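You operate a simulated robot arm through the tools that you are given. There is no shell and no other tool.

The job below is to be done with a simulated robot arm. You get a single attempt, and the scene is never put back.

## Task
Unplug the open computer, drain its power and brush its fan clean.
Fine: supply off first; plug in its holder before you drain or brush; drain by the power key; put the brush back; drop nothing. Set down upright: dust brush. What is to be rubbed or washed off counts as gone when no trace of it is left.

Only the result counts: the job must be done as asked and must still hold three seconds after the hand-in. Knocking over, shifting, dropping, spilling or breaking anything else fails it.

## Robot
A 6-joint arm with a two-finger parallel gripper, fixed in place. Base frame: the origin is on the floor under the middle of its stand, x ahead of it, y to its left, z up; the work surface is at about z = 0.752. Units: m, rad, N and s.
It reaches about 1.347 m from its shoulder. Its first joint turns from -2.897 to 2.897 rad. Payload 3.91 kg.
The tool frame sits at the grasp point between the pads (the TCP): z along the fingers, y along the line on which they close. The tips reach 0.03 m beyond it. Largest opening 0.11 m; finger width 0.02, thickness 0.01; the body of the gripper, 0.048 by 0.112 m, starts 0.055 m behind the TCP.
Orientation is that of the tool frame in the base frame, as a unit quaternion [x, y, z, w]. With the fingers straight down and closing along the base's y, the tool's x points along the base's -x, its y along +y and its z along -z.

## Interface
- The arm moves only by the tool apply_moves. Its argument "targets" is a list of rows, each an object of numbers (a shift or turn left out is 0, a gripper value left out holds the last): "dx", "dy", "dz": the shift along the tool's x, y, z in cm; "rx", "ry", "rz": the turn, a rotation vector about the tool's x, y, z in degrees; "hand": the gripper command, from -1 (shut) to 1 (fully open), values between in proportion. In form: [{"dx": .., "dy": .., "dz": .., "rx": .., "ry": .., "rz": .., "hand": ..}, ...]. A call has 1 to 20 rows; each row shifts and turns the commanded pose from where the row before left it, along the tool's axes as they then stand. Each row takes 0.2 s and may step no farther than 0.05 m and 0.15 rad from the row before; otherwise, or with a gripper value out of range, the whole call is refused. Where a pose cannot be reached the arm comes as near as it can. A force on the tool above 40 N (or 10 N above the force at the start of the call, whichever is more), or a blocked arm, ends the call early, and 0.2 s more pass. The fingers move at their own pace (about 0.108 m/s each) and stop on an object; they squeeze with about 39 N. The grip force told is the motor's: it shows also when the fingers shut on nothing. Time passes only in rows, and 0.2 s behind the last, so rows that do not move let the fingers close. It gives the time, the measured TCP pose, the force on the tool (base axes), the opening and the grip force at its end, in the units of the frame above (readings bear some noise), with the torque about the TCP (base axes, N m) and any sound that the robot's microphone picked up.
- Cameras (640 x 400 px; columns grow to the right, rows downward): "scene" is fixed at [0.401, -0.6501, 1.518]; the picture's right is [0.86, -0.52, 0.00], its down [-0.36, -0.60, -0.72] and it looks along [0.37, 0.61, -0.70] (base axes); focal length 311 px, centre (320, 200). "wrist" rides on the gripper at [0.073, 0.017, -0.103] in the tool frame; the picture's right is [-0.23, 0.97, 0.00], its down [-0.76, -0.18, -0.62] and it looks along [-0.61, -0.14, 0.78] (tool axes); focal length 222 px, centre (320, 200). There is no depth. A picture from a camera that has moved, and an enlarged one, comes with that camera's place and axes in the base frame and with its lens.
- camera(camera): a new picture of that camera. The clock stands still meanwhile.
- enlarge(camera, box): a new picture of the part [left, top, right, bottom] of that camera's present view, enlarged. The clock stands still meanwhile.
- job_done(): hands the job in; it is judged then, once.

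Places have to be worked out from the pictures, the camera data and where the tool is seen. Open the gripper and draw the arm clear of the work before you hand the job in, unless the task says otherwise.

The tools are called after "Emit:" as a command line: name --argument value ..., lists and objects as JSON in quotes. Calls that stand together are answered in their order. apply_moves: Moves the arm, as the interface text tells. Its arguments: {"type":"object","properties":{"targets":{"type":"array"}},"required":["targets"]} The other tools are called the same way: camera (camera) takes a picture; enlarge (camera, box) takes an enlarged picture of a part of a camera's view; job_done () hands the job in.

At the start:

```text
t: 0.0
eef_pos: [0.6487, -0.2566, 1.1089]
orientation: [0.0, 1.0, -0.001, 0.0]
force: [0.2, 0.4, -0.7]
moment: [0.01, -0.01, 0.02]
finger_gap: 0.1102
grasp_force: 0.2
```

scene: 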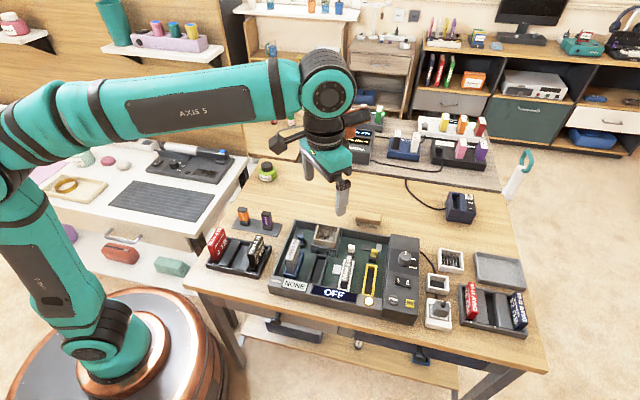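
wrist: 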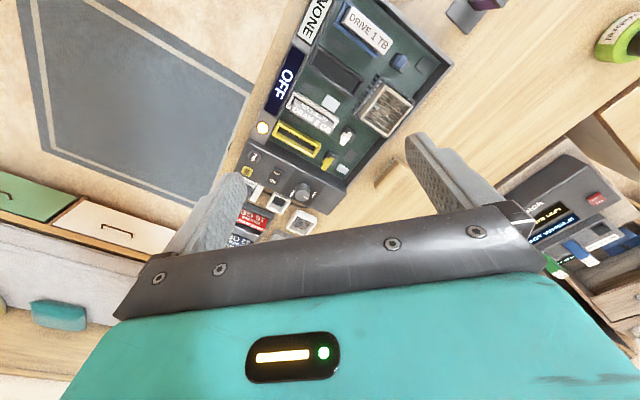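

I start by looking closely at the bench: the open computer seems to be the tray in the middle, with a control panel on its right side. I enlarge several parts of the scene view.

Emit:
enlarge --camera "scene" --box '[260, 210, 440, 330]'

Emit:
enlarge --camera "scene" --box '[380, 180, 560, 340]'

Emit:
enlarge --camera "scene" --box '[190, 140, 370, 280]'

Emit:
enlarge --camera "scene" --box '[340, 80, 560, 230]'

Emit:
enlarge --camera "wrist" --box '[220, 0, 480, 250]'

```text
3.33 times, centred on (350, 270) of scene
camera zoom: at [0.401, -0.6501, 1.518], right [0.86, -0.52, 0.0], down [-0.36, -0.6, -0.72], along [0.37, 0.61, -0.7], focal length 1037 px, centre (220, -33)
```

zoom: 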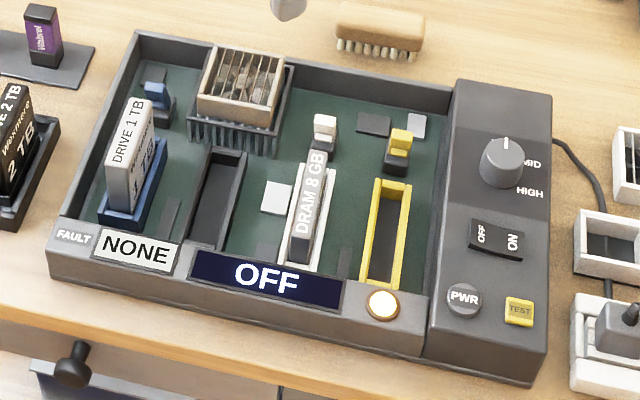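

```text
2.50 times, centred on (470, 260) of scene
camera zoom: at [0.401, -0.6501, 1.518], right [0.86, -0.52, 0.0], down [-0.36, -0.6, -0.72], along [0.37, 0.61, -0.7], focal length 778 px, centre (-55, 50)
```

zoom: 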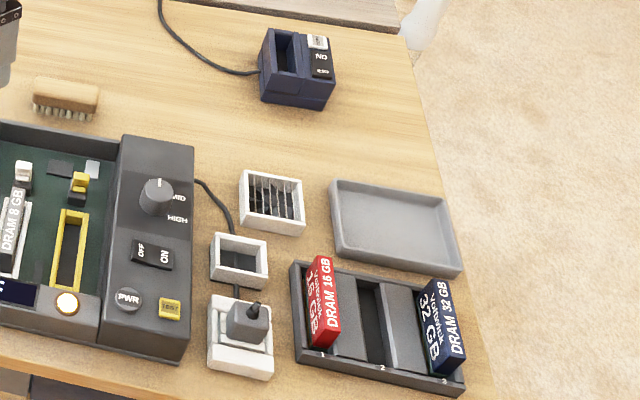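

```text
2.86 times, centred on (280, 210) of scene
camera zoom: at [0.401, -0.6501, 1.518], right [0.86, -0.52, 0.0], down [-0.36, -0.6, -0.72], along [0.37, 0.61, -0.7], focal length 889 px, centre (434, 171)
```

zoom: 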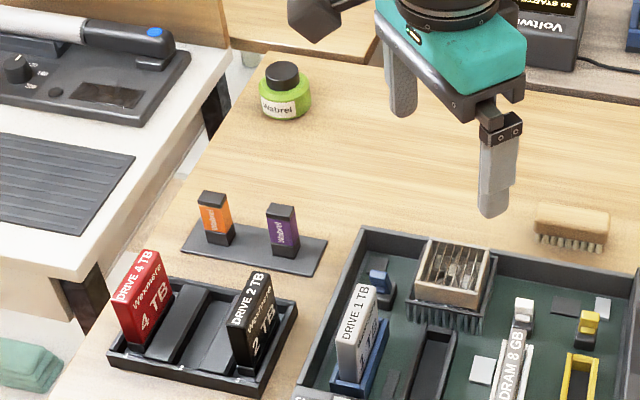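

```text
2.67 times, centred on (450, 155) of scene
camera zoom: at [0.401, -0.6501, 1.518], right [0.86, -0.52, 0.0], down [-0.36, -0.6, -0.72], along [0.37, 0.61, -0.7], focal length 830 px, centre (-27, 320)
```

zoom: 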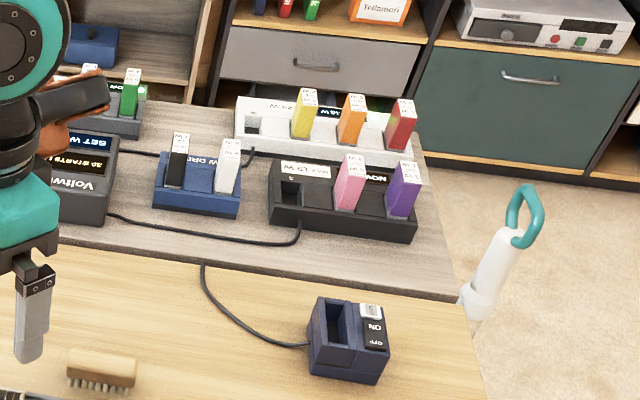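

```text
1.60 times, centred on (350, 125) of wrist
camera zoom: at [0.5751, -0.2384, 1.2107], right [0.23, 0.97, 0.0], down [0.76, -0.18, 0.62], along [0.61, -0.14, -0.78], focal length 355 px, centre (272, 320)
```

zoom: 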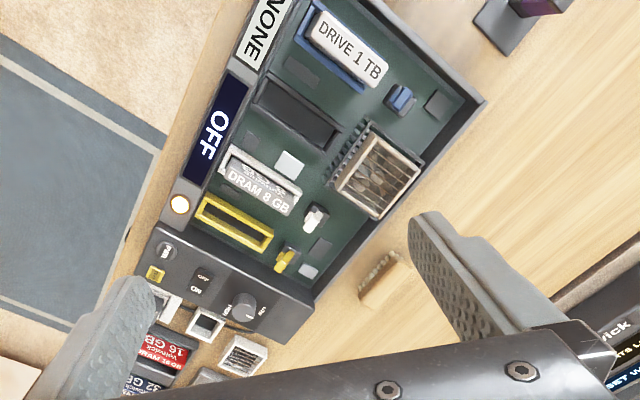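

The table is turned about 45° to the base. I enlarge the panel, the plug, the holder candidates and the fan more strongly to read their states.

Emit:
enlarge --camera "scene" --box '[380, 230, 430, 320]'

Emit:
enlarge --camera "scene" --box '[415, 240, 485, 340]'

Emit:
enlarge --camera "scene" --box '[300, 205, 400, 265]'

Emit:
enlarge --camera "scene" --box '[435, 180, 485, 230]'

```text
4.44 times, centred on (405, 275) of scene
camera zoom: at [0.401, -0.6501, 1.518], right [0.86, -0.52, 0.0], down [-0.36, -0.6, -0.72], along [0.37, 0.61, -0.7], focal length 1383 px, centre (-58, -133)
```

zoom: 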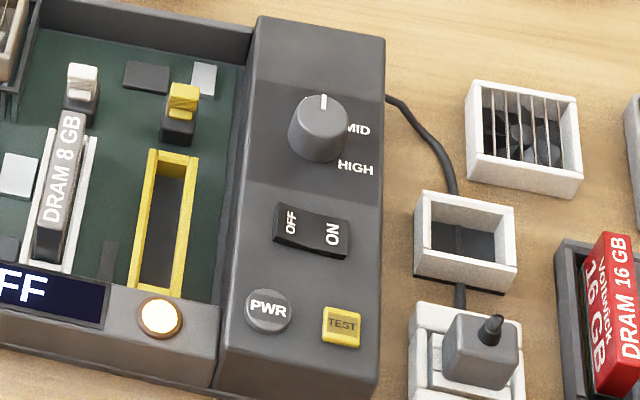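

```text
4.00 times, centred on (450, 290) of scene
camera zoom: at [0.401, -0.6501, 1.518], right [0.86, -0.52, 0.0], down [-0.36, -0.6, -0.72], along [0.37, 0.61, -0.7], focal length 1245 px, centre (-200, -160)
```

zoom: 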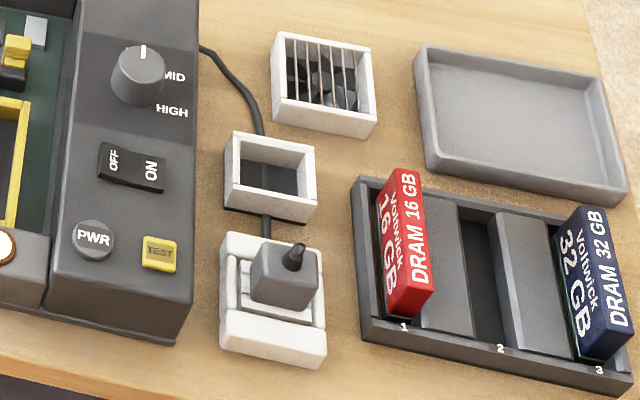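

```text
6.40 times, centred on (350, 235) of scene
camera zoom: at [0.401, -0.6501, 1.518], right [0.86, -0.52, 0.0], down [-0.36, -0.6, -0.72], along [0.37, 0.61, -0.7], focal length 1992 px, centre (128, -24)
```

zoom: 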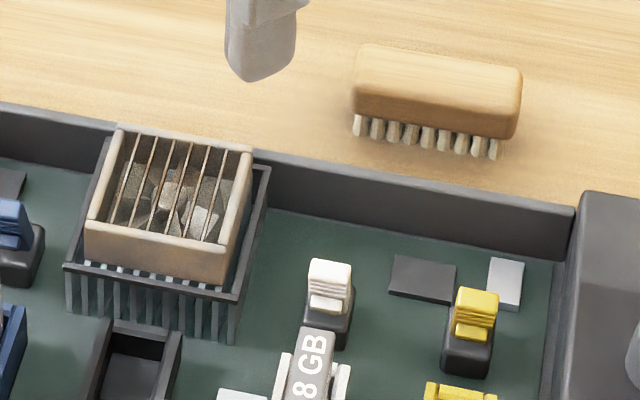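

```text
8.00 times, centred on (460, 205) of scene
camera zoom: at [0.401, -0.6501, 1.518], right [0.86, -0.52, 0.0], down [-0.36, -0.6, -0.72], along [0.37, 0.61, -0.7], focal length 2489 px, centre (-800, 160)
```

zoom: 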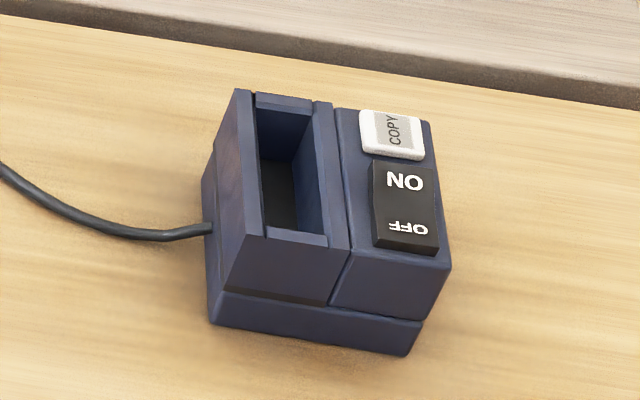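

The panel holds the rocker (OFF on the left, ON on the right), the PWR key and TEST. The grey plug sits in the white socket at about (0.84,-0.50), with an empty white holder behind it at about (0.90,-0.44). I turn the tool 45° to line up with the table and move the wrist camera closer for measurements.

Emit:
apply_moves --targets '[{"rz": -7.5}, {"rz": -7.5}, {"rz": -7.5}, {"rz": -7.5}, {"rz": -7.5}, {"rz": -7.5}, {"dx": -2.5, "dy": -4.2}, {"dx": -2.5, "dy": -4.2}, {"dy": -4.2}, {"dy": -4.2}, {"dz": 4}, {"dz": 3}]'

Emit:
camera --camera "wrist"

Emit:
camera --camera "scene"

```text
t: 2.6
eef_pos: [0.8028, -0.3404, 1.0372]
orientation: [-0.383, 0.924, -0.001, 0.001]
force: [0.4, -0.8, 0.3]
moment: [0.02, 0.01, -0.01]
finger_gap: 0.11
grasp_force: 0.0
```

```text
taken
camera wrist: at [0.739, -0.3775, 1.1412], right [-0.53, 0.85, 0.0], down [0.66, 0.41, 0.62], along [0.53, 0.33, -0.78], focal length 222 px, centre (320, 200)
```

wrist: 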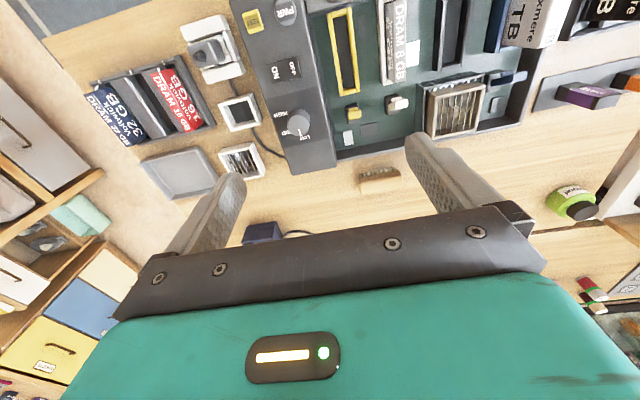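

```text
taken
```

scene: 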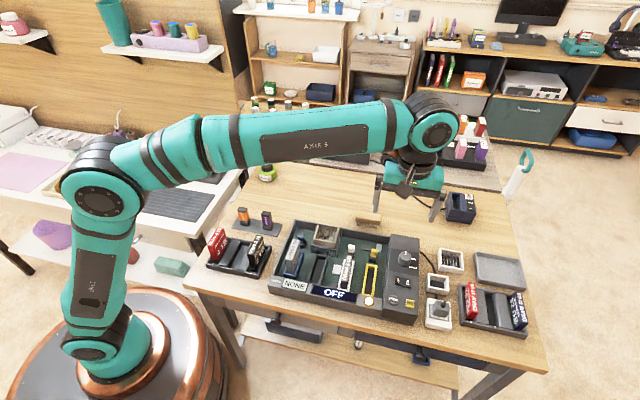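

The wrist view shows the panel, socket and holder from a second viewpoint. I enlarge it to triangulate heights against the fixed camera.

Emit:
enlarge --camera "wrist" --box '[170, 0, 350, 180]'

Emit:
enlarge --camera "wrist" --box '[180, 10, 260, 130]'

Emit:
enlarge --camera "wrist" --box '[340, 60, 500, 200]'

```text
2.22 times, centred on (260, 90) of wrist
camera zoom: at [0.739, -0.3775, 1.1412], right [-0.53, 0.85, 0.0], down [0.66, 0.41, 0.62], along [0.53, 0.33, -0.78], focal length 494 px, centre (453, 444)
```

zoom: 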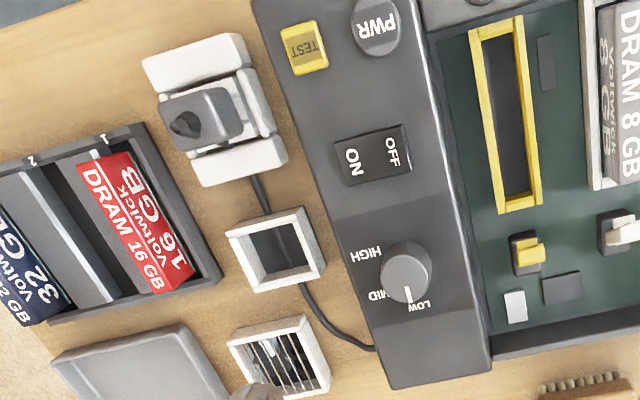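

```text
3.33 times, centred on (220, 70) of wrist
camera zoom: at [0.739, -0.3775, 1.1412], right [-0.53, 0.85, 0.0], down [0.66, 0.41, 0.62], along [0.53, 0.33, -0.78], focal length 740 px, centre (653, 633)
```

zoom: 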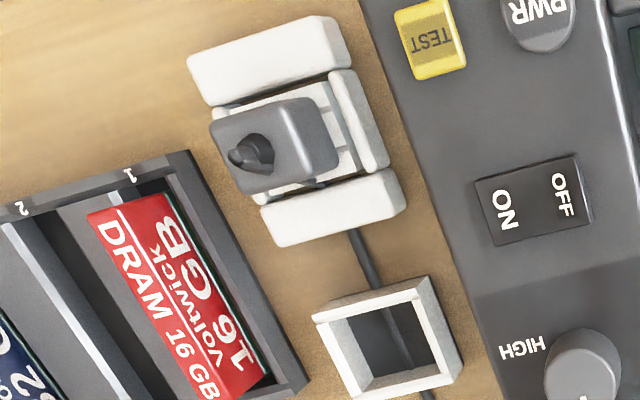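

```text
2.86 times, centred on (420, 130) of wrist
camera zoom: at [0.739, -0.3775, 1.1412], right [-0.53, 0.85, 0.0], down [0.66, 0.41, 0.62], along [0.53, 0.33, -0.78], focal length 635 px, centre (34, 400)
```

zoom: 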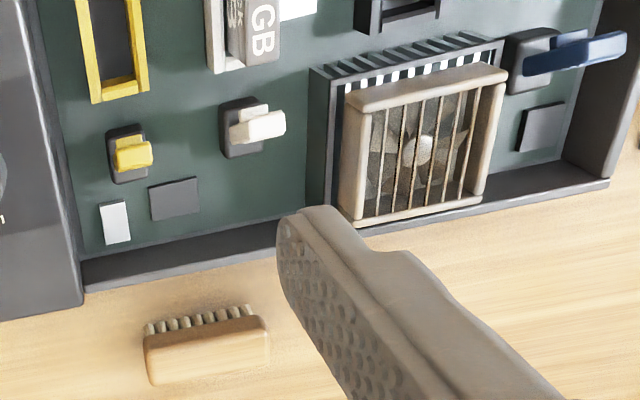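

Triangulation gives the rocker at about z 0.80 (the OFF side about 2 mm higher, so it appears to be ON) and the plug top at about (0.846,-0.492,0.795). I move above the plug for a close look before doing anything.

Emit:
apply_moves --targets '[{"dx": 2.0, "dy": -3.5, "dz": 2}, {"dx": 2.0, "dy": -3.5, "dz": 2}, {"dx": 2.0, "dy": -3.5, "dz": 2}, {"dx": 1.65, "dy": -3.26, "dz": 2}, {"dz": 2.0}]'

Emit:
camera --camera "wrist"

Emit:
enlarge --camera "wrist" --box '[240, 60, 420, 200]'

Emit:
enlarge --camera "wrist" --box '[380, 30, 560, 170]'

```text
t: 3.8
eef_pos: [0.845, -0.4906, 0.9384]
orientation: [-0.383, 0.924, 0.0, 0.001]
force: [0.0, -1.0, 0.7]
moment: [-0.01, -0.03, 0.02]
finger_gap: 0.1101
grasp_force: 0.1
```

```text
taken
camera wrist: at [0.7818, -0.5291, 1.0412], right [-0.53, 0.85, 0.0], down [0.66, 0.41, 0.62], along [0.53, 0.33, -0.78], focal length 222 px, centre (320, 200)
```

wrist: 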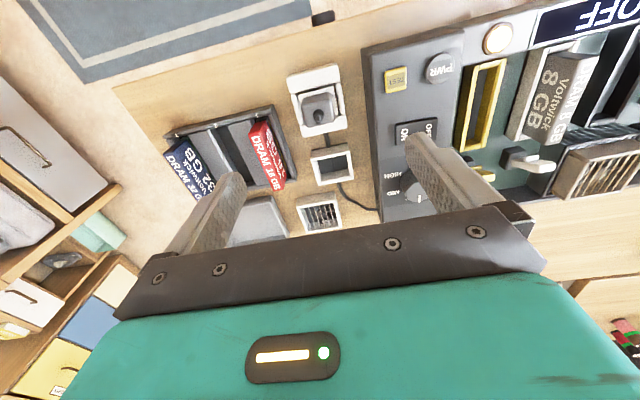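

```text
2.86 times, centred on (330, 130) of wrist
camera zoom: at [0.7818, -0.5291, 1.0412], right [-0.53, 0.85, 0.0], down [0.66, 0.41, 0.62], along [0.53, 0.33, -0.78], focal length 635 px, centre (291, 400)
```

zoom: 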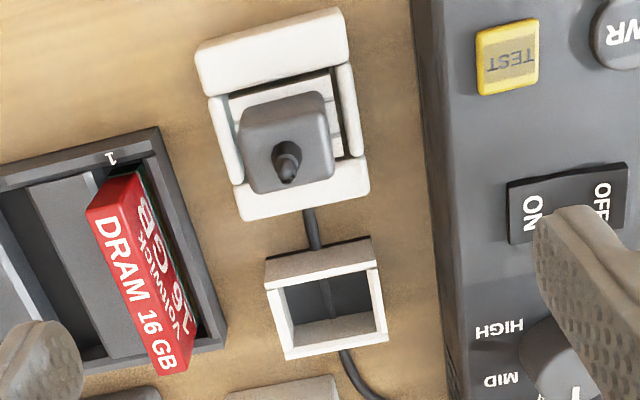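

```text
2.86 times, centred on (470, 100) of wrist
camera zoom: at [0.7818, -0.5291, 1.0412], right [-0.53, 0.85, 0.0], down [0.66, 0.41, 0.62], along [0.53, 0.33, -0.78], focal length 635 px, centre (-109, 486)
```

zoom: 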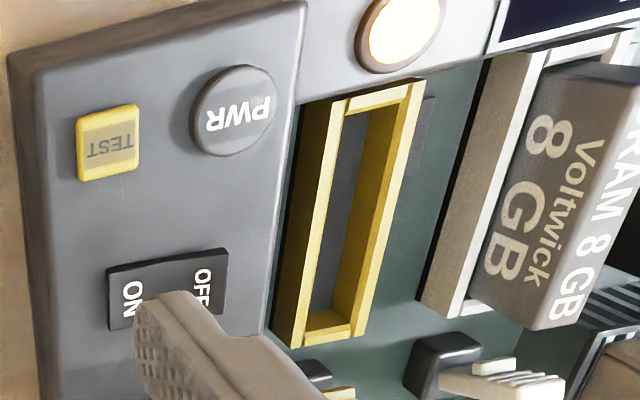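

The plug sits inside low white walls of the socket. I enlarge further to find its top face, the wall heights and the rocker's tilt.

Emit:
enlarge --camera "wrist" --box '[285, 60, 355, 140]'

Emit:
enlarge --camera "scene" --box '[420, 290, 460, 335]'

Emit:
enlarge --camera "scene" --box '[385, 265, 415, 295]'

Emit:
enlarge --camera "wrist" --box '[380, 50, 460, 150]'

```text
5.00 times, centred on (320, 100) of wrist
camera zoom: at [0.7818, -0.5291, 1.0412], right [-0.53, 0.85, 0.0], down [0.66, 0.41, 0.62], along [0.53, 0.33, -0.78], focal length 1111 px, centre (320, 700)
```

zoom: 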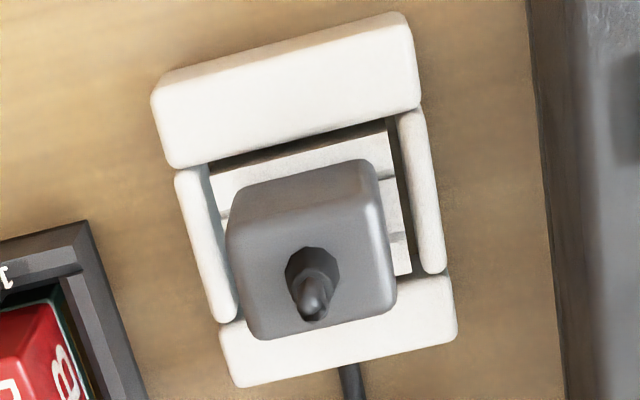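

```text
8.89 times, centred on (440, 312) of scene
camera zoom: at [0.401, -0.6501, 1.518], right [0.86, -0.52, 0.0], down [-0.36, -0.6, -0.72], along [0.37, 0.61, -0.7], focal length 2766 px, centre (-747, -800)
```

zoom: 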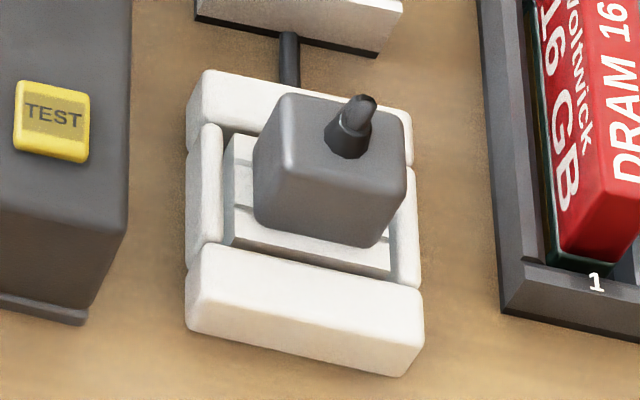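

```text
13.33 times, centred on (400, 280) of scene
camera zoom: at [0.401, -0.6501, 1.518], right [0.86, -0.52, 0.0], down [-0.36, -0.6, -0.72], along [0.37, 0.61, -0.7], focal length 4149 px, centre (-747, -867)
```

zoom: 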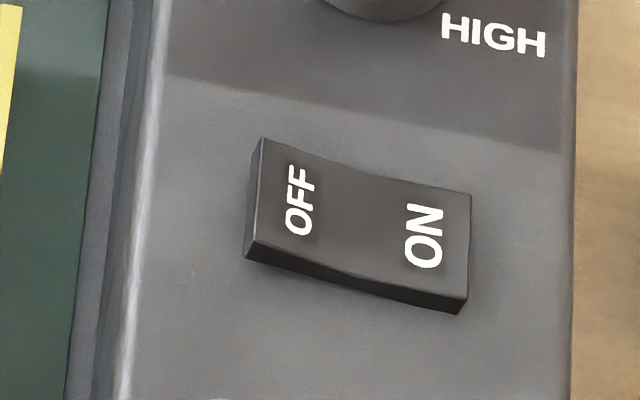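

```text
4.00 times, centred on (420, 100) of wrist
camera zoom: at [0.7818, -0.5291, 1.0412], right [-0.53, 0.85, 0.0], down [0.66, 0.41, 0.62], along [0.53, 0.33, -0.78], focal length 888 px, centre (-80, 600)
```

zoom: 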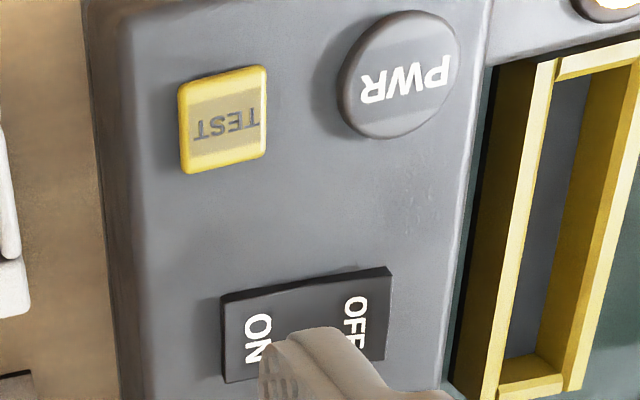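

The rocker is concave with its OFF end (left) standing proud, so the supply is ON; the OFF end is at about s=0.832, w=0.294 in table axes. I close the fingers, move over that end, and stop 2 cm above to check alignment.

Emit:
apply_moves --targets '[{"dx": -1.1, "dy": 2.9, "hand": -1}, {"dx": -1.1, "dy": 2.9, "hand": -1}, {"dx": -1.1, "dy": 2.8, "hand": -1}, {"dx": -1.0, "dy": 2.8, "hand": -1}, {"dz": 3}, {"dz": 3}, {"dz": 2.0}, {}]'

Emit:
camera --camera "wrist"

Emit:
enlarge --camera "wrist" --box '[240, 80, 400, 220]'

Emit:
enlarge --camera "scene" --box '[350, 220, 450, 320]'

```text
t: 5.6
eef_pos: [0.7931, -0.3839, 0.8581]
orientation: [-0.383, 0.924, -0.001, 0.0]
force: [0.0, 0.6, 0.4]
moment: [-0.01, -0.01, -0.01]
finger_gap: 0.0
grasp_force: 37.7
```

```text
taken
camera wrist: at [0.7309, -0.4212, 0.9609], right [-0.53, 0.85, 0.0], down [0.66, 0.41, 0.62], along [0.53, 0.33, -0.78], focal length 222 px, centre (320, 200)
```

wrist: 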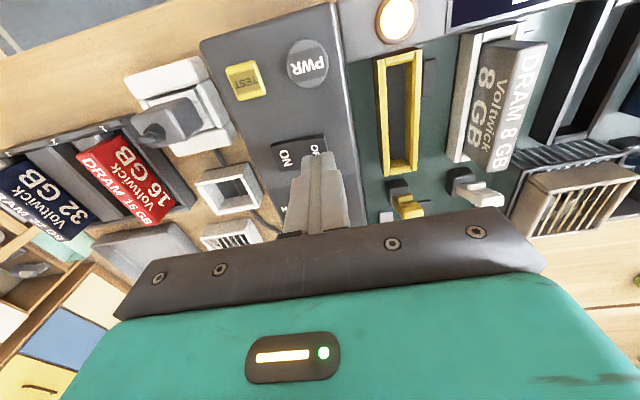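

```text
2.86 times, centred on (320, 150) of wrist
camera zoom: at [0.7309, -0.4212, 0.9609], right [-0.53, 0.85, 0.0], down [0.66, 0.41, 0.62], along [0.53, 0.33, -0.78], focal length 635 px, centre (320, 343)
```

zoom: 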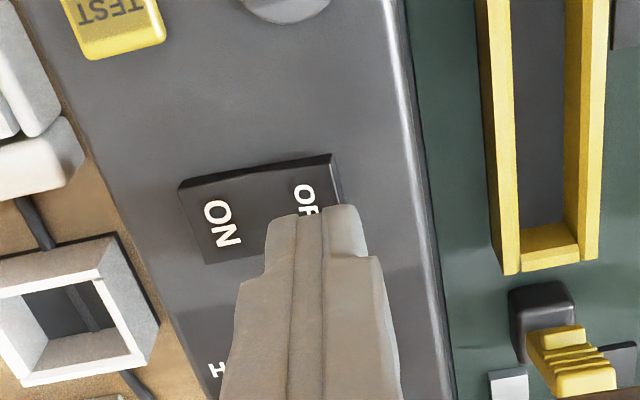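

```text
4.00 times, centred on (400, 270) of scene
camera zoom: at [0.401, -0.6501, 1.518], right [0.86, -0.52, 0.0], down [-0.36, -0.6, -0.72], along [0.37, 0.61, -0.7], focal length 1245 px, centre (0, -80)
```

zoom: 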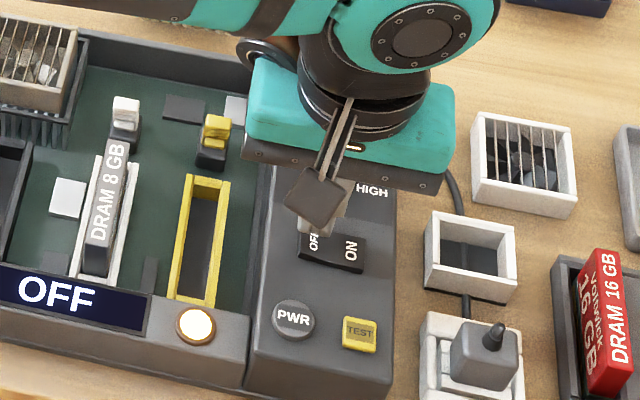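

The closed tips sit over the OFF end (tip at s≈0.832, w≈0.289, z≈0.828). I shift 4 mm back and go down slowly onto the rocker.

Emit:
apply_moves --targets '[{"dx": -0.4, "dz": 1.0}, {"dz": 1.0}, {"dz": 0.4}, {"dz": 0.3}, {"dz": 0.3}, {}]'

Emit:
enlarge --camera "scene" --box '[350, 220, 450, 320]'

```text
t: 6.5
eef_pos: [0.7984, -0.3779, 0.8381]
orientation: [-0.382, 0.924, -0.004, 0.003]
force: [-8.7, 5.4, 12.7]
moment: [0.05, 0.17, -0.01]
finger_gap: 0.0
grasp_force: 37.7
stopped in row 4: the force on the tool passed its limit at 45 N (the readings are from after the stop); the commanded pose is now the measured one
```

```text
4.00 times, centred on (400, 270) of scene
camera zoom: at [0.401, -0.6501, 1.518], right [0.86, -0.52, 0.0], down [-0.36, -0.6, -0.72], along [0.37, 0.61, -0.7], focal length 1245 px, centre (0, -80)
```

zoom: 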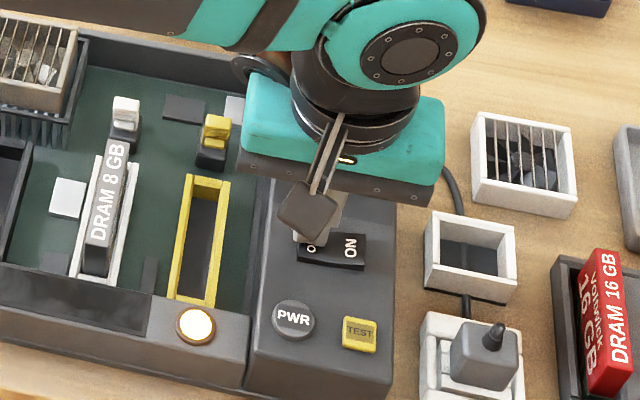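

The display went blank when the rocker was pressed, so the supply seems to be off. I lift away and check the rocker's tilt.

Emit:
apply_moves --targets '[{"dz": -1}, {"dz": -2}, {"dz": -3}, {"dz": -3, "dx": 2}, {}]'

Emit:
enlarge --camera "scene" --box '[385, 265, 415, 295]'

Emit:
enlarge --camera "scene" --box '[300, 220, 450, 340]'

Emit:
camera --camera "wrist"

```text
t: 7.7
eef_pos: [0.7844, -0.3942, 0.9265]
orientation: [-0.383, 0.924, -0.002, 0.002]
force: [0.0, -0.2, 0.1]
moment: [-0.01, 0.02, 0.0]
finger_gap: 0.0002
grasp_force: 37.8
```

```text
13.33 times, centred on (400, 280) of scene
camera zoom: at [0.401, -0.6501, 1.518], right [0.86, -0.52, 0.0], down [-0.36, -0.6, -0.72], along [0.37, 0.61, -0.7], focal length 4149 px, centre (-747, -867)
```

zoom: 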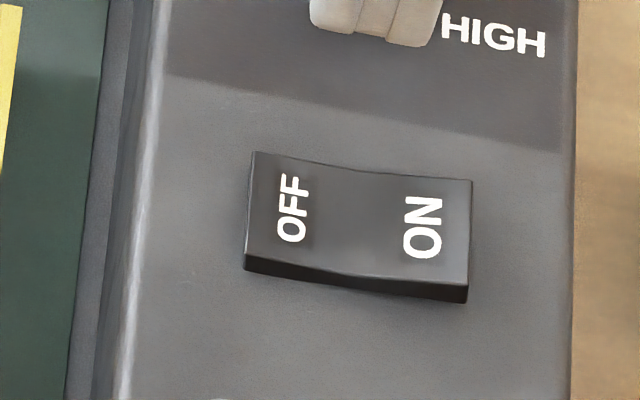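

```text
3.33 times, centred on (375, 280) of scene
camera zoom: at [0.401, -0.6501, 1.518], right [0.86, -0.52, 0.0], down [-0.36, -0.6, -0.72], along [0.37, 0.61, -0.7], focal length 1037 px, centre (137, -67)
```

zoom: 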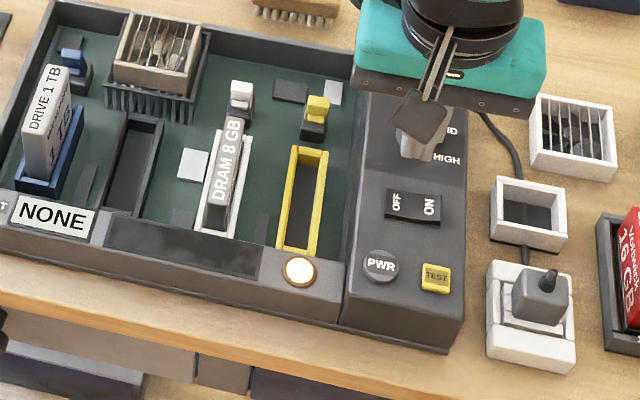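

```text
taken
camera wrist: at [0.7207, -0.4315, 1.0298], right [-0.53, 0.85, -0.01], down [0.66, 0.42, 0.63], along [0.53, 0.33, -0.78], focal length 222 px, centre (320, 200)
```

wrist: 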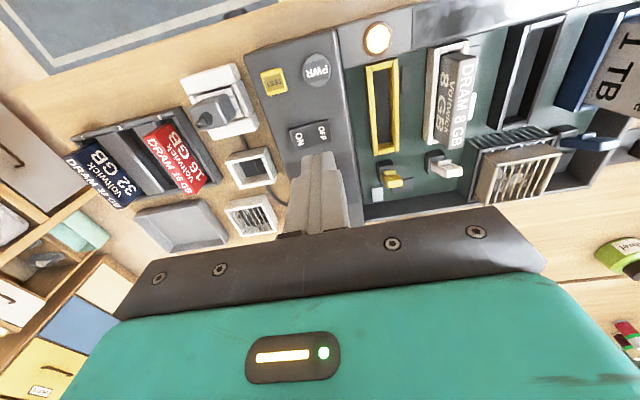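

The rocker now leans to OFF and the display is dark, so the supply is off. Next is the plug: I move above it with the fingers partly open (about 6 cm) and take a closer look.

Emit:
apply_moves --targets '[{"dx": 0.7, "dy": -3, "hand": 0.1}, {"dx": 0.7, "dy": -3, "hand": 0.1}, {"dx": 0.7, "dy": -3, "hand": 0.1}, {"dx": 0.7, "dy": -2.1, "hand": 0.1}, {"dz": 2.5, "hand": 0.1}, {"dz": 2.5, "hand": 0.1}, {}]'

Emit:
camera --camera "wrist"

Emit:
enlarge --camera "wrist" --box '[270, 60, 370, 180]'

Emit:
enlarge --camera "scene" --box '[400, 260, 480, 340]'

```text
t: 9.3
eef_pos: [0.8446, -0.4942, 0.8749]
orientation: [-0.382, 0.924, -0.003, 0.002]
force: [0.9, 0.3, 0.1]
moment: [0.0, -0.01, 0.03]
finger_gap: 0.0605
grasp_force: 0.1
```

```text
taken
camera wrist: at [0.7805, -0.5319, 0.9791], right [-0.53, 0.85, -0.01], down [0.66, 0.42, 0.63], along [0.53, 0.33, -0.78], focal length 222 px, centre (320, 200)
```

wrist: 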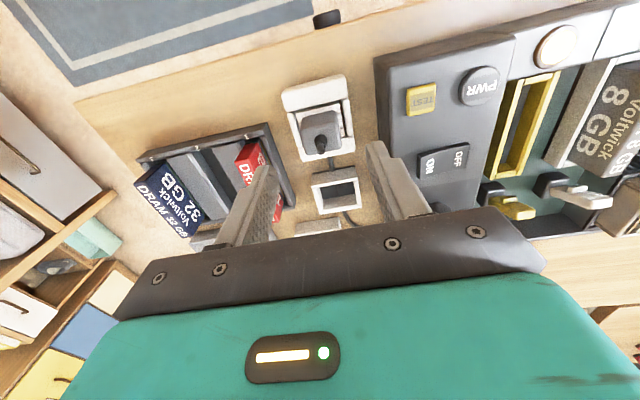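

```text
3.33 times, centred on (320, 120) of wrist
camera zoom: at [0.7805, -0.5319, 0.9791], right [-0.53, 0.85, -0.01], down [0.66, 0.42, 0.63], along [0.53, 0.33, -0.78], focal length 740 px, centre (320, 467)
```

zoom: 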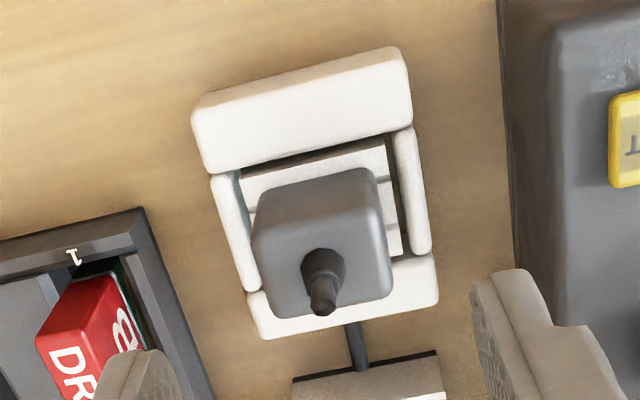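

```text
5.00 times, centred on (440, 300) of scene
camera zoom: at [0.401, -0.6501, 1.518], right [0.86, -0.52, 0.0], down [-0.36, -0.6, -0.72], along [0.37, 0.61, -0.7], focal length 1556 px, centre (-280, -300)
```

zoom: 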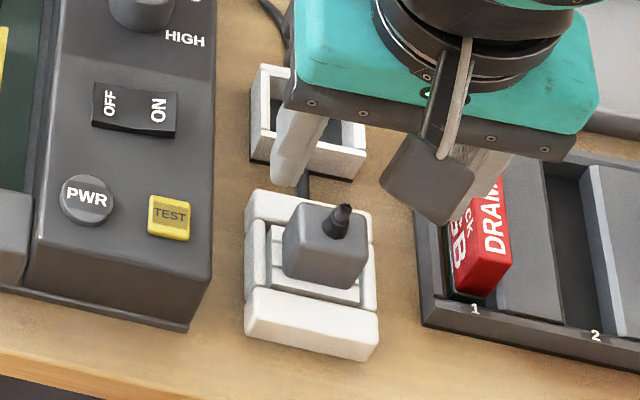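

The plug body is about 3 cm wide at s≈0.9445, and the socket's walls look low (about z 0.77). I centre on it and lower the open fingers around the plug, stopping above the walls.

Emit:
apply_moves --targets '[{"dy": 0.2, "dx": -0.1, "dz": 1.5}, {"dz": 1.5}, {"dz": 1.5}, {"dz": 1.0}, {"dz": 0.7}, {}]'

Emit:
enlarge --camera "wrist" --box '[250, 90, 390, 220]'

Emit:
enlarge --camera "scene" --box '[410, 280, 470, 340]'

```text
t: 10.7
eef_pos: [0.8431, -0.4898, 0.814]
orientation: [-0.382, 0.924, -0.003, 0.002]
force: [-0.1, -0.6, 1.3]
moment: [-0.02, 0.0, -0.03]
finger_gap: 0.0606
grasp_force: 0.1
```

```text
3.08 times, centred on (320, 155) of wrist
camera zoom: at [0.7793, -0.5276, 0.9174], right [-0.53, 0.85, -0.01], down [0.66, 0.42, 0.63], along [0.53, 0.33, -0.78], focal length 684 px, centre (320, 338)
```

zoom: 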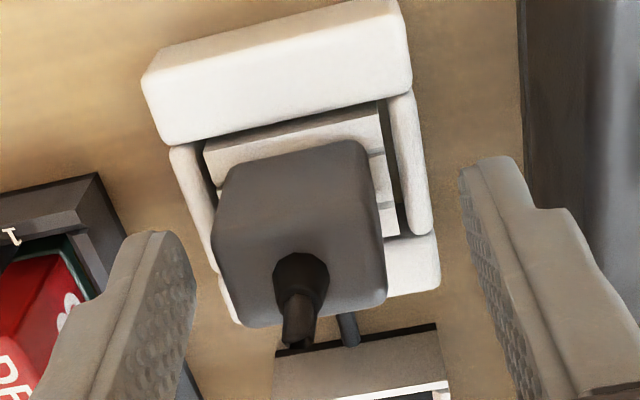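

```text
6.67 times, centred on (440, 310) of scene
camera zoom: at [0.401, -0.6501, 1.518], right [0.86, -0.52, 0.0], down [-0.36, -0.6, -0.72], along [0.37, 0.61, -0.7], focal length 2074 px, centre (-480, -533)
```

zoom: 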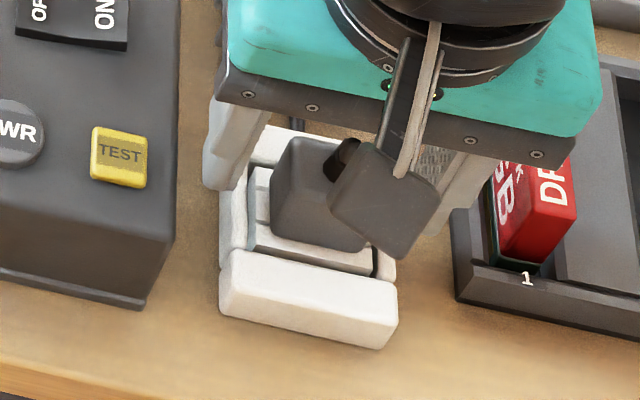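

The fingers straddle the plug; its top is at about z 0.796 and its centre about 2 mm further right. I shift 2 mm, lower 6 mm and close gently onto it.

Emit:
apply_moves --targets '[{"dy": -0.2, "dz": 0.3}, {"dz": 0.3}, {"hand": -0.3}, {"hand": -1}, {"hand": -1}, {"hand": -1}]'

Emit:
enlarge --camera "wrist" --box '[250, 90, 390, 220]'

Emit:
enlarge --camera "scene" --box '[410, 280, 470, 340]'

```text
t: 12.1
eef_pos: [0.8458, -0.4911, 0.8087]
orientation: [-0.382, 0.924, -0.004, 0.003]
force: [16.3, -10.2, 7.3]
moment: [-0.49, -0.64, -0.03]
finger_gap: 0.0328
grasp_force: 39.5
```

```text
3.08 times, centred on (320, 155) of wrist
camera zoom: at [0.7812, -0.5287, 0.9127], right [-0.53, 0.85, -0.01], down [0.66, 0.42, 0.63], along [0.54, 0.33, -0.78], focal length 684 px, centre (320, 338)
```

zoom: 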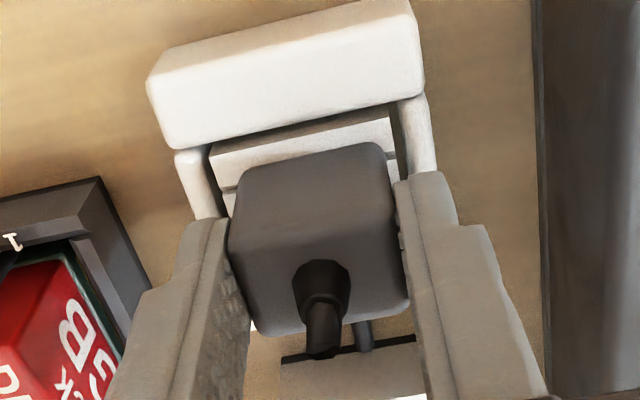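

```text
6.67 times, centred on (440, 310) of scene
camera zoom: at [0.401, -0.6501, 1.518], right [0.86, -0.52, 0.0], down [-0.36, -0.6, -0.72], along [0.37, 0.61, -0.7], focal length 2074 px, centre (-480, -533)
```

zoom: 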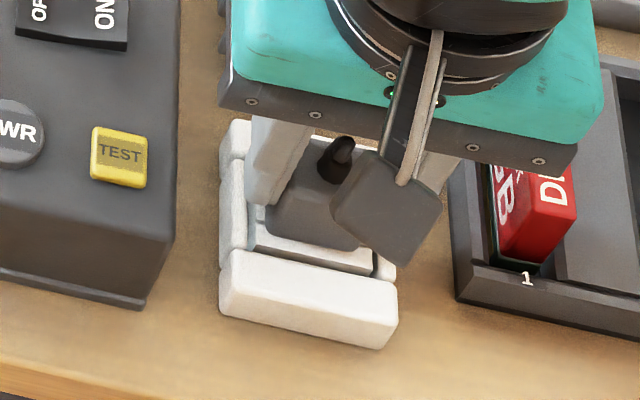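

The fingers hold the plug (gap 33 mm) with a sideways load of about 19 N toward +s. I ease that by shifting about 2 mm, then start pulling straight up.

Emit:
apply_moves --targets '[{"dy": -0.25}, {}, {"dz": -0.3}, {"dz": -0.3}, {"dz": -0.3}]'

```text
t: 13.3
eef_pos: [0.8449, -0.4935, 0.8183]
orientation: [-0.382, 0.924, -0.003, 0.002]
force: [1.6, 2.0, -0.8]
moment: [0.12, -0.1, 0.01]
finger_gap: 0.0328
grasp_force: 38.8
```

The tool rose 1 cm with almost no force now; I check whether the plug came along.

Emit:
enlarge --camera "wrist" --box '[250, 90, 390, 220]'

Emit:
enlarge --camera "scene" --box '[410, 270, 470, 340]'

```text
3.08 times, centred on (320, 155) of wrist
camera zoom: at [0.7812, -0.5308, 0.922], right [-0.53, 0.85, -0.01], down [0.66, 0.42, 0.63], along [0.53, 0.33, -0.78], focal length 684 px, centre (320, 338)
```

zoom: 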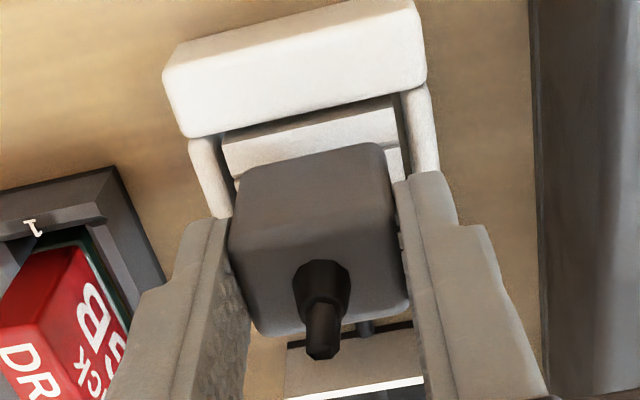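

```text
5.71 times, centred on (440, 305) of scene
camera zoom: at [0.401, -0.6501, 1.518], right [0.86, -0.52, 0.0], down [-0.36, -0.6, -0.72], along [0.37, 0.61, -0.7], focal length 1778 px, centre (-366, -400)
```

zoom: 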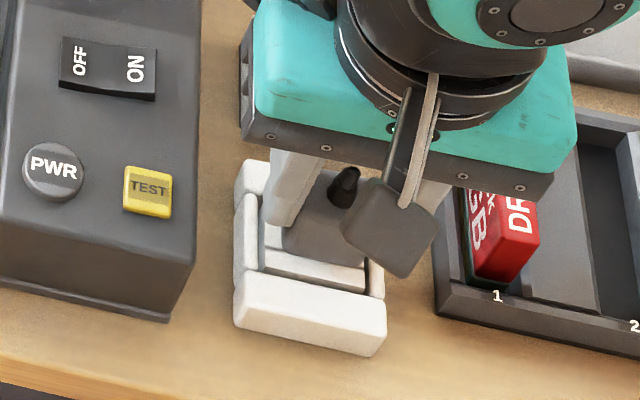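

The plug has left the socket with the gripper. I lift it well clear and move it toward the holder behind the socket, staying high.

Emit:
apply_moves --targets '[{"dz": -1}, {"dz": -2}, {"dz": -2}, {"dz": -2}, {"dx": -1}, {"dx": -1}, {}]'

Emit:
camera --camera "wrist"

Emit:
enlarge --camera "wrist" --box '[270, 100, 370, 240]'

Emit:
enlarge --camera "scene" --box '[400, 240, 480, 340]'

```text
t: 14.9
eef_pos: [0.86, -0.4771, 0.8889]
orientation: [-0.383, 0.924, -0.003, 0.002]
force: [0.2, -0.3, -0.7]
moment: [-0.01, 0.02, -0.01]
finger_gap: 0.0324
grasp_force: 38.8
```

```text
taken
camera wrist: at [0.7952, -0.5153, 0.9918], right [-0.53, 0.85, -0.01], down [0.66, 0.42, 0.63], along [0.53, 0.33, -0.78], focal length 222 px, centre (320, 200)
```

wrist: 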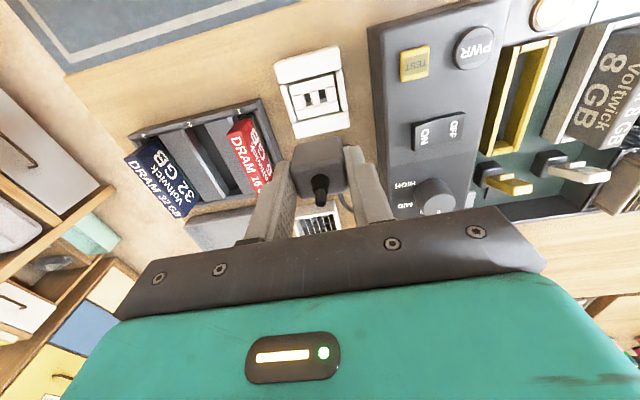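

```text
2.86 times, centred on (320, 170) of wrist
camera zoom: at [0.7952, -0.5153, 0.9918], right [-0.53, 0.85, -0.01], down [0.66, 0.42, 0.63], along [0.53, 0.33, -0.78], focal length 635 px, centre (320, 286)
```

zoom: 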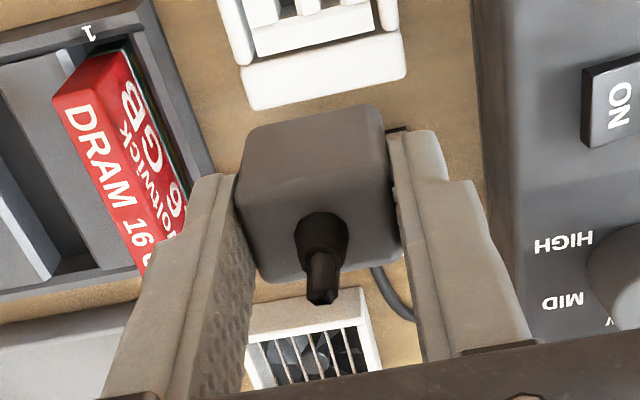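

```text
4.00 times, centred on (440, 290) of scene
camera zoom: at [0.401, -0.6501, 1.518], right [0.86, -0.52, 0.0], down [-0.36, -0.6, -0.72], along [0.37, 0.61, -0.7], focal length 1245 px, centre (-160, -160)
```

zoom: 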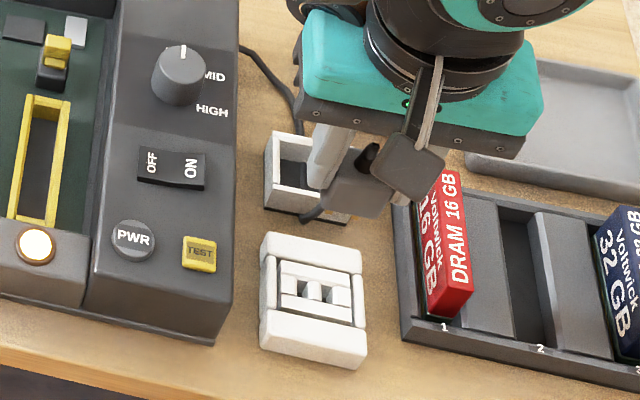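

The plug is free and the socket is empty. To measure the holder accurately I carry the plug further back at this height so that the wrist camera looks straight down on the holder.

Emit:
apply_moves --targets '[{"dx": -3, "dz": -1}, {"dx": -3}, {"dx": -3}, {"dx": -3}, {"dx": -1.5}, {}]'

Emit:
camera --camera "wrist"

Emit:
enlarge --camera "wrist" --box '[270, 10, 370, 130]'

Emit:
enlarge --camera "scene" --box '[415, 260, 465, 310]'

```text
t: 16.3
eef_pos: [0.9563, -0.3841, 0.8994]
orientation: [-0.383, 0.924, -0.002, 0.002]
force: [0.0, 0.0, -0.2]
moment: [0.0, 0.02, 0.01]
finger_gap: 0.0327
grasp_force: 39.0
```

```text
taken
camera wrist: at [0.8912, -0.4228, 1.0026], right [-0.53, 0.85, -0.01], down [0.66, 0.42, 0.63], along [0.53, 0.33, -0.78], focal length 222 px, centre (320, 200)
```

wrist: 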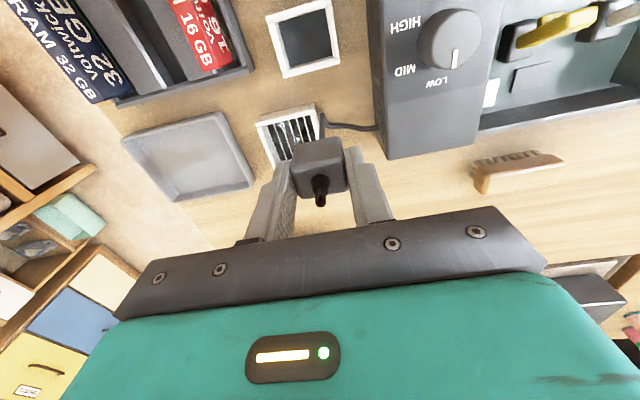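

```text
3.33 times, centred on (320, 70) of wrist
camera zoom: at [0.8912, -0.4228, 1.0026], right [-0.53, 0.85, -0.01], down [0.66, 0.42, 0.63], along [0.53, 0.33, -0.78], focal length 740 px, centre (320, 633)
```

zoom: 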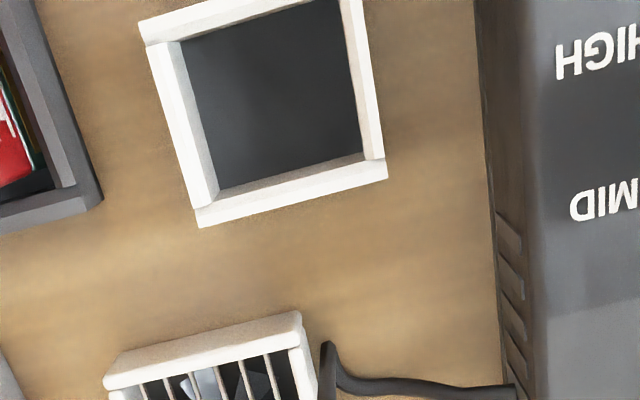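

```text
8.00 times, centred on (440, 285) of scene
camera zoom: at [0.401, -0.6501, 1.518], right [0.86, -0.52, 0.0], down [-0.36, -0.6, -0.72], along [0.37, 0.61, -0.7], focal length 2489 px, centre (-640, -480)
```

zoom: 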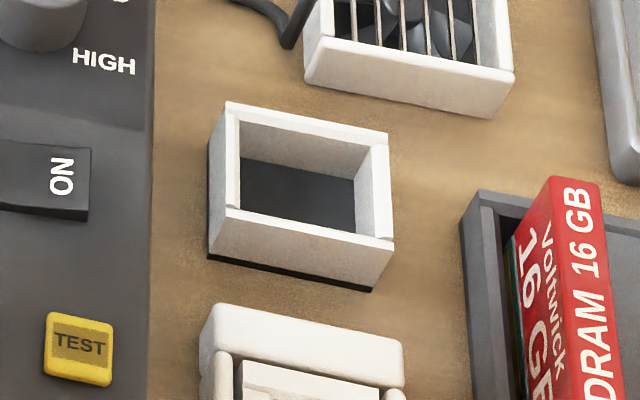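

The camera is now right over the holder; I compute its centre at about s=0.944–0.945, w≈0.341. I enlarge the holder and the held plug to determine the opening and the plug's size.

Emit:
enlarge --camera "wrist" --box '[275, 0, 345, 80]'

Emit:
enlarge --camera "wrist" --box '[280, 120, 370, 220]'

Emit:
enlarge --camera "scene" --box '[410, 200, 490, 280]'

```text
5.00 times, centred on (310, 40) of wrist
camera zoom: at [0.8912, -0.4228, 1.0026], right [-0.53, 0.85, -0.01], down [0.66, 0.42, 0.63], along [0.53, 0.33, -0.78], focal length 1111 px, centre (370, 1000)
```

zoom: 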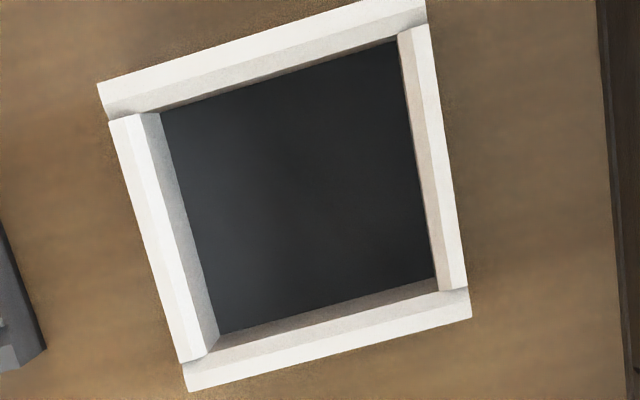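

```text
4.00 times, centred on (325, 170) of wrist
camera zoom: at [0.8912, -0.4228, 1.0026], right [-0.53, 0.85, -0.01], down [0.66, 0.42, 0.63], along [0.53, 0.33, -0.78], focal length 888 px, centre (300, 320)
```

zoom: 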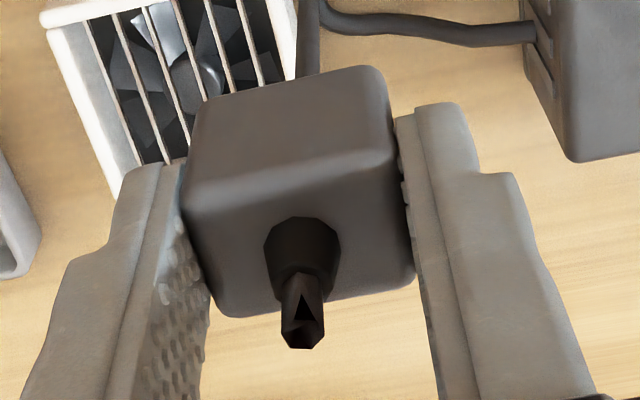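

```text
5.00 times, centred on (450, 240) of scene
camera zoom: at [0.401, -0.6501, 1.518], right [0.86, -0.52, 0.0], down [-0.36, -0.6, -0.72], along [0.37, 0.61, -0.7], focal length 1556 px, centre (-330, 0)
```

zoom: 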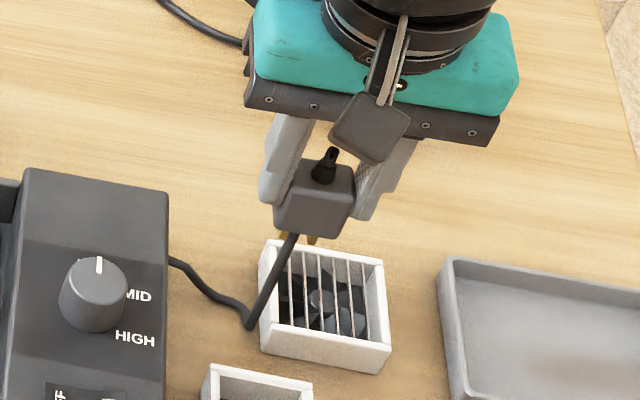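

The plug is about 33×28 mm with two prongs, and the holder's opening is about 45×37 mm, centred 6.5 cm nearer and 2 mm to the left of the present TCP. I move over it and descend to just above the rim for a check.

Emit:
apply_moves --targets '[{"dx": 2.2, "dy": 0.1}, {"dx": 2.2, "dy": 0.08}, {"dx": 2.14}, {"dz": 2}, {"dz": 2}, {"dz": 2}, {"dz": 0.5}, {}]'

Emit:
camera --camera "wrist"

Emit:
enlarge --camera "wrist" --box '[260, 90, 380, 220]'

Emit:
enlarge --camera "scene" --box '[410, 250, 470, 310]'

```text
t: 18.1
eef_pos: [0.9064, -0.4295, 0.8346]
orientation: [-0.382, 0.924, -0.003, 0.002]
force: [0.8, -0.5, -0.1]
moment: [0.0, 0.01, 0.0]
finger_gap: 0.0329
grasp_force: 38.6
```

```text
taken
camera wrist: at [0.8429, -0.4672, 0.9377], right [-0.53, 0.85, -0.01], down [0.66, 0.42, 0.63], along [0.53, 0.33, -0.78], focal length 222 px, centre (320, 200)
```

wrist: 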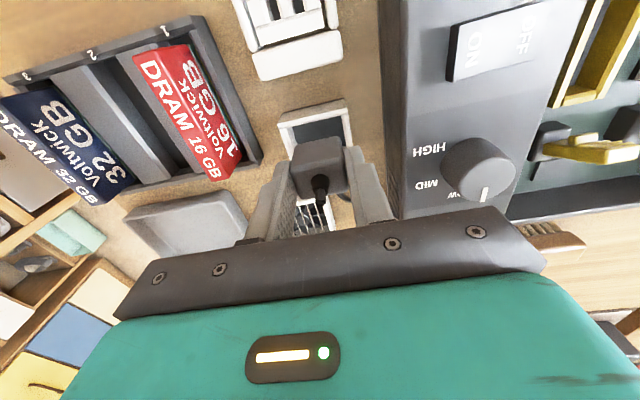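

```text
3.08 times, centred on (320, 155) of wrist
camera zoom: at [0.8429, -0.4672, 0.9377], right [-0.53, 0.85, -0.01], down [0.66, 0.42, 0.63], along [0.53, 0.33, -0.78], focal length 684 px, centre (320, 338)
```

zoom: 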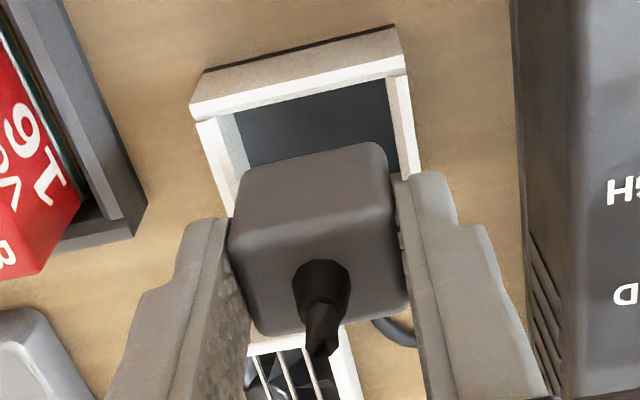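

```text
6.67 times, centred on (440, 280) of scene
camera zoom: at [0.401, -0.6501, 1.518], right [0.86, -0.52, 0.0], down [-0.36, -0.6, -0.72], along [0.37, 0.61, -0.7], focal length 2074 px, centre (-480, -333)
```

zoom: 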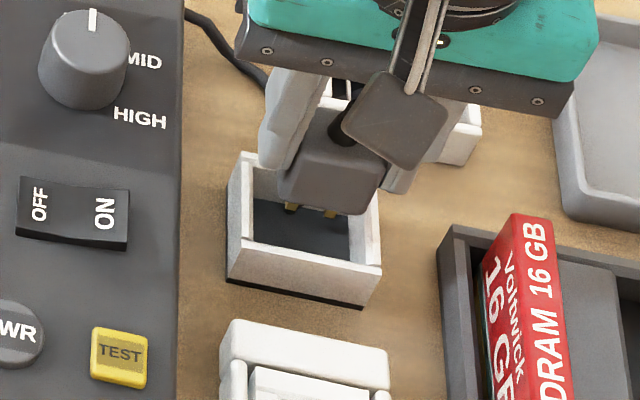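

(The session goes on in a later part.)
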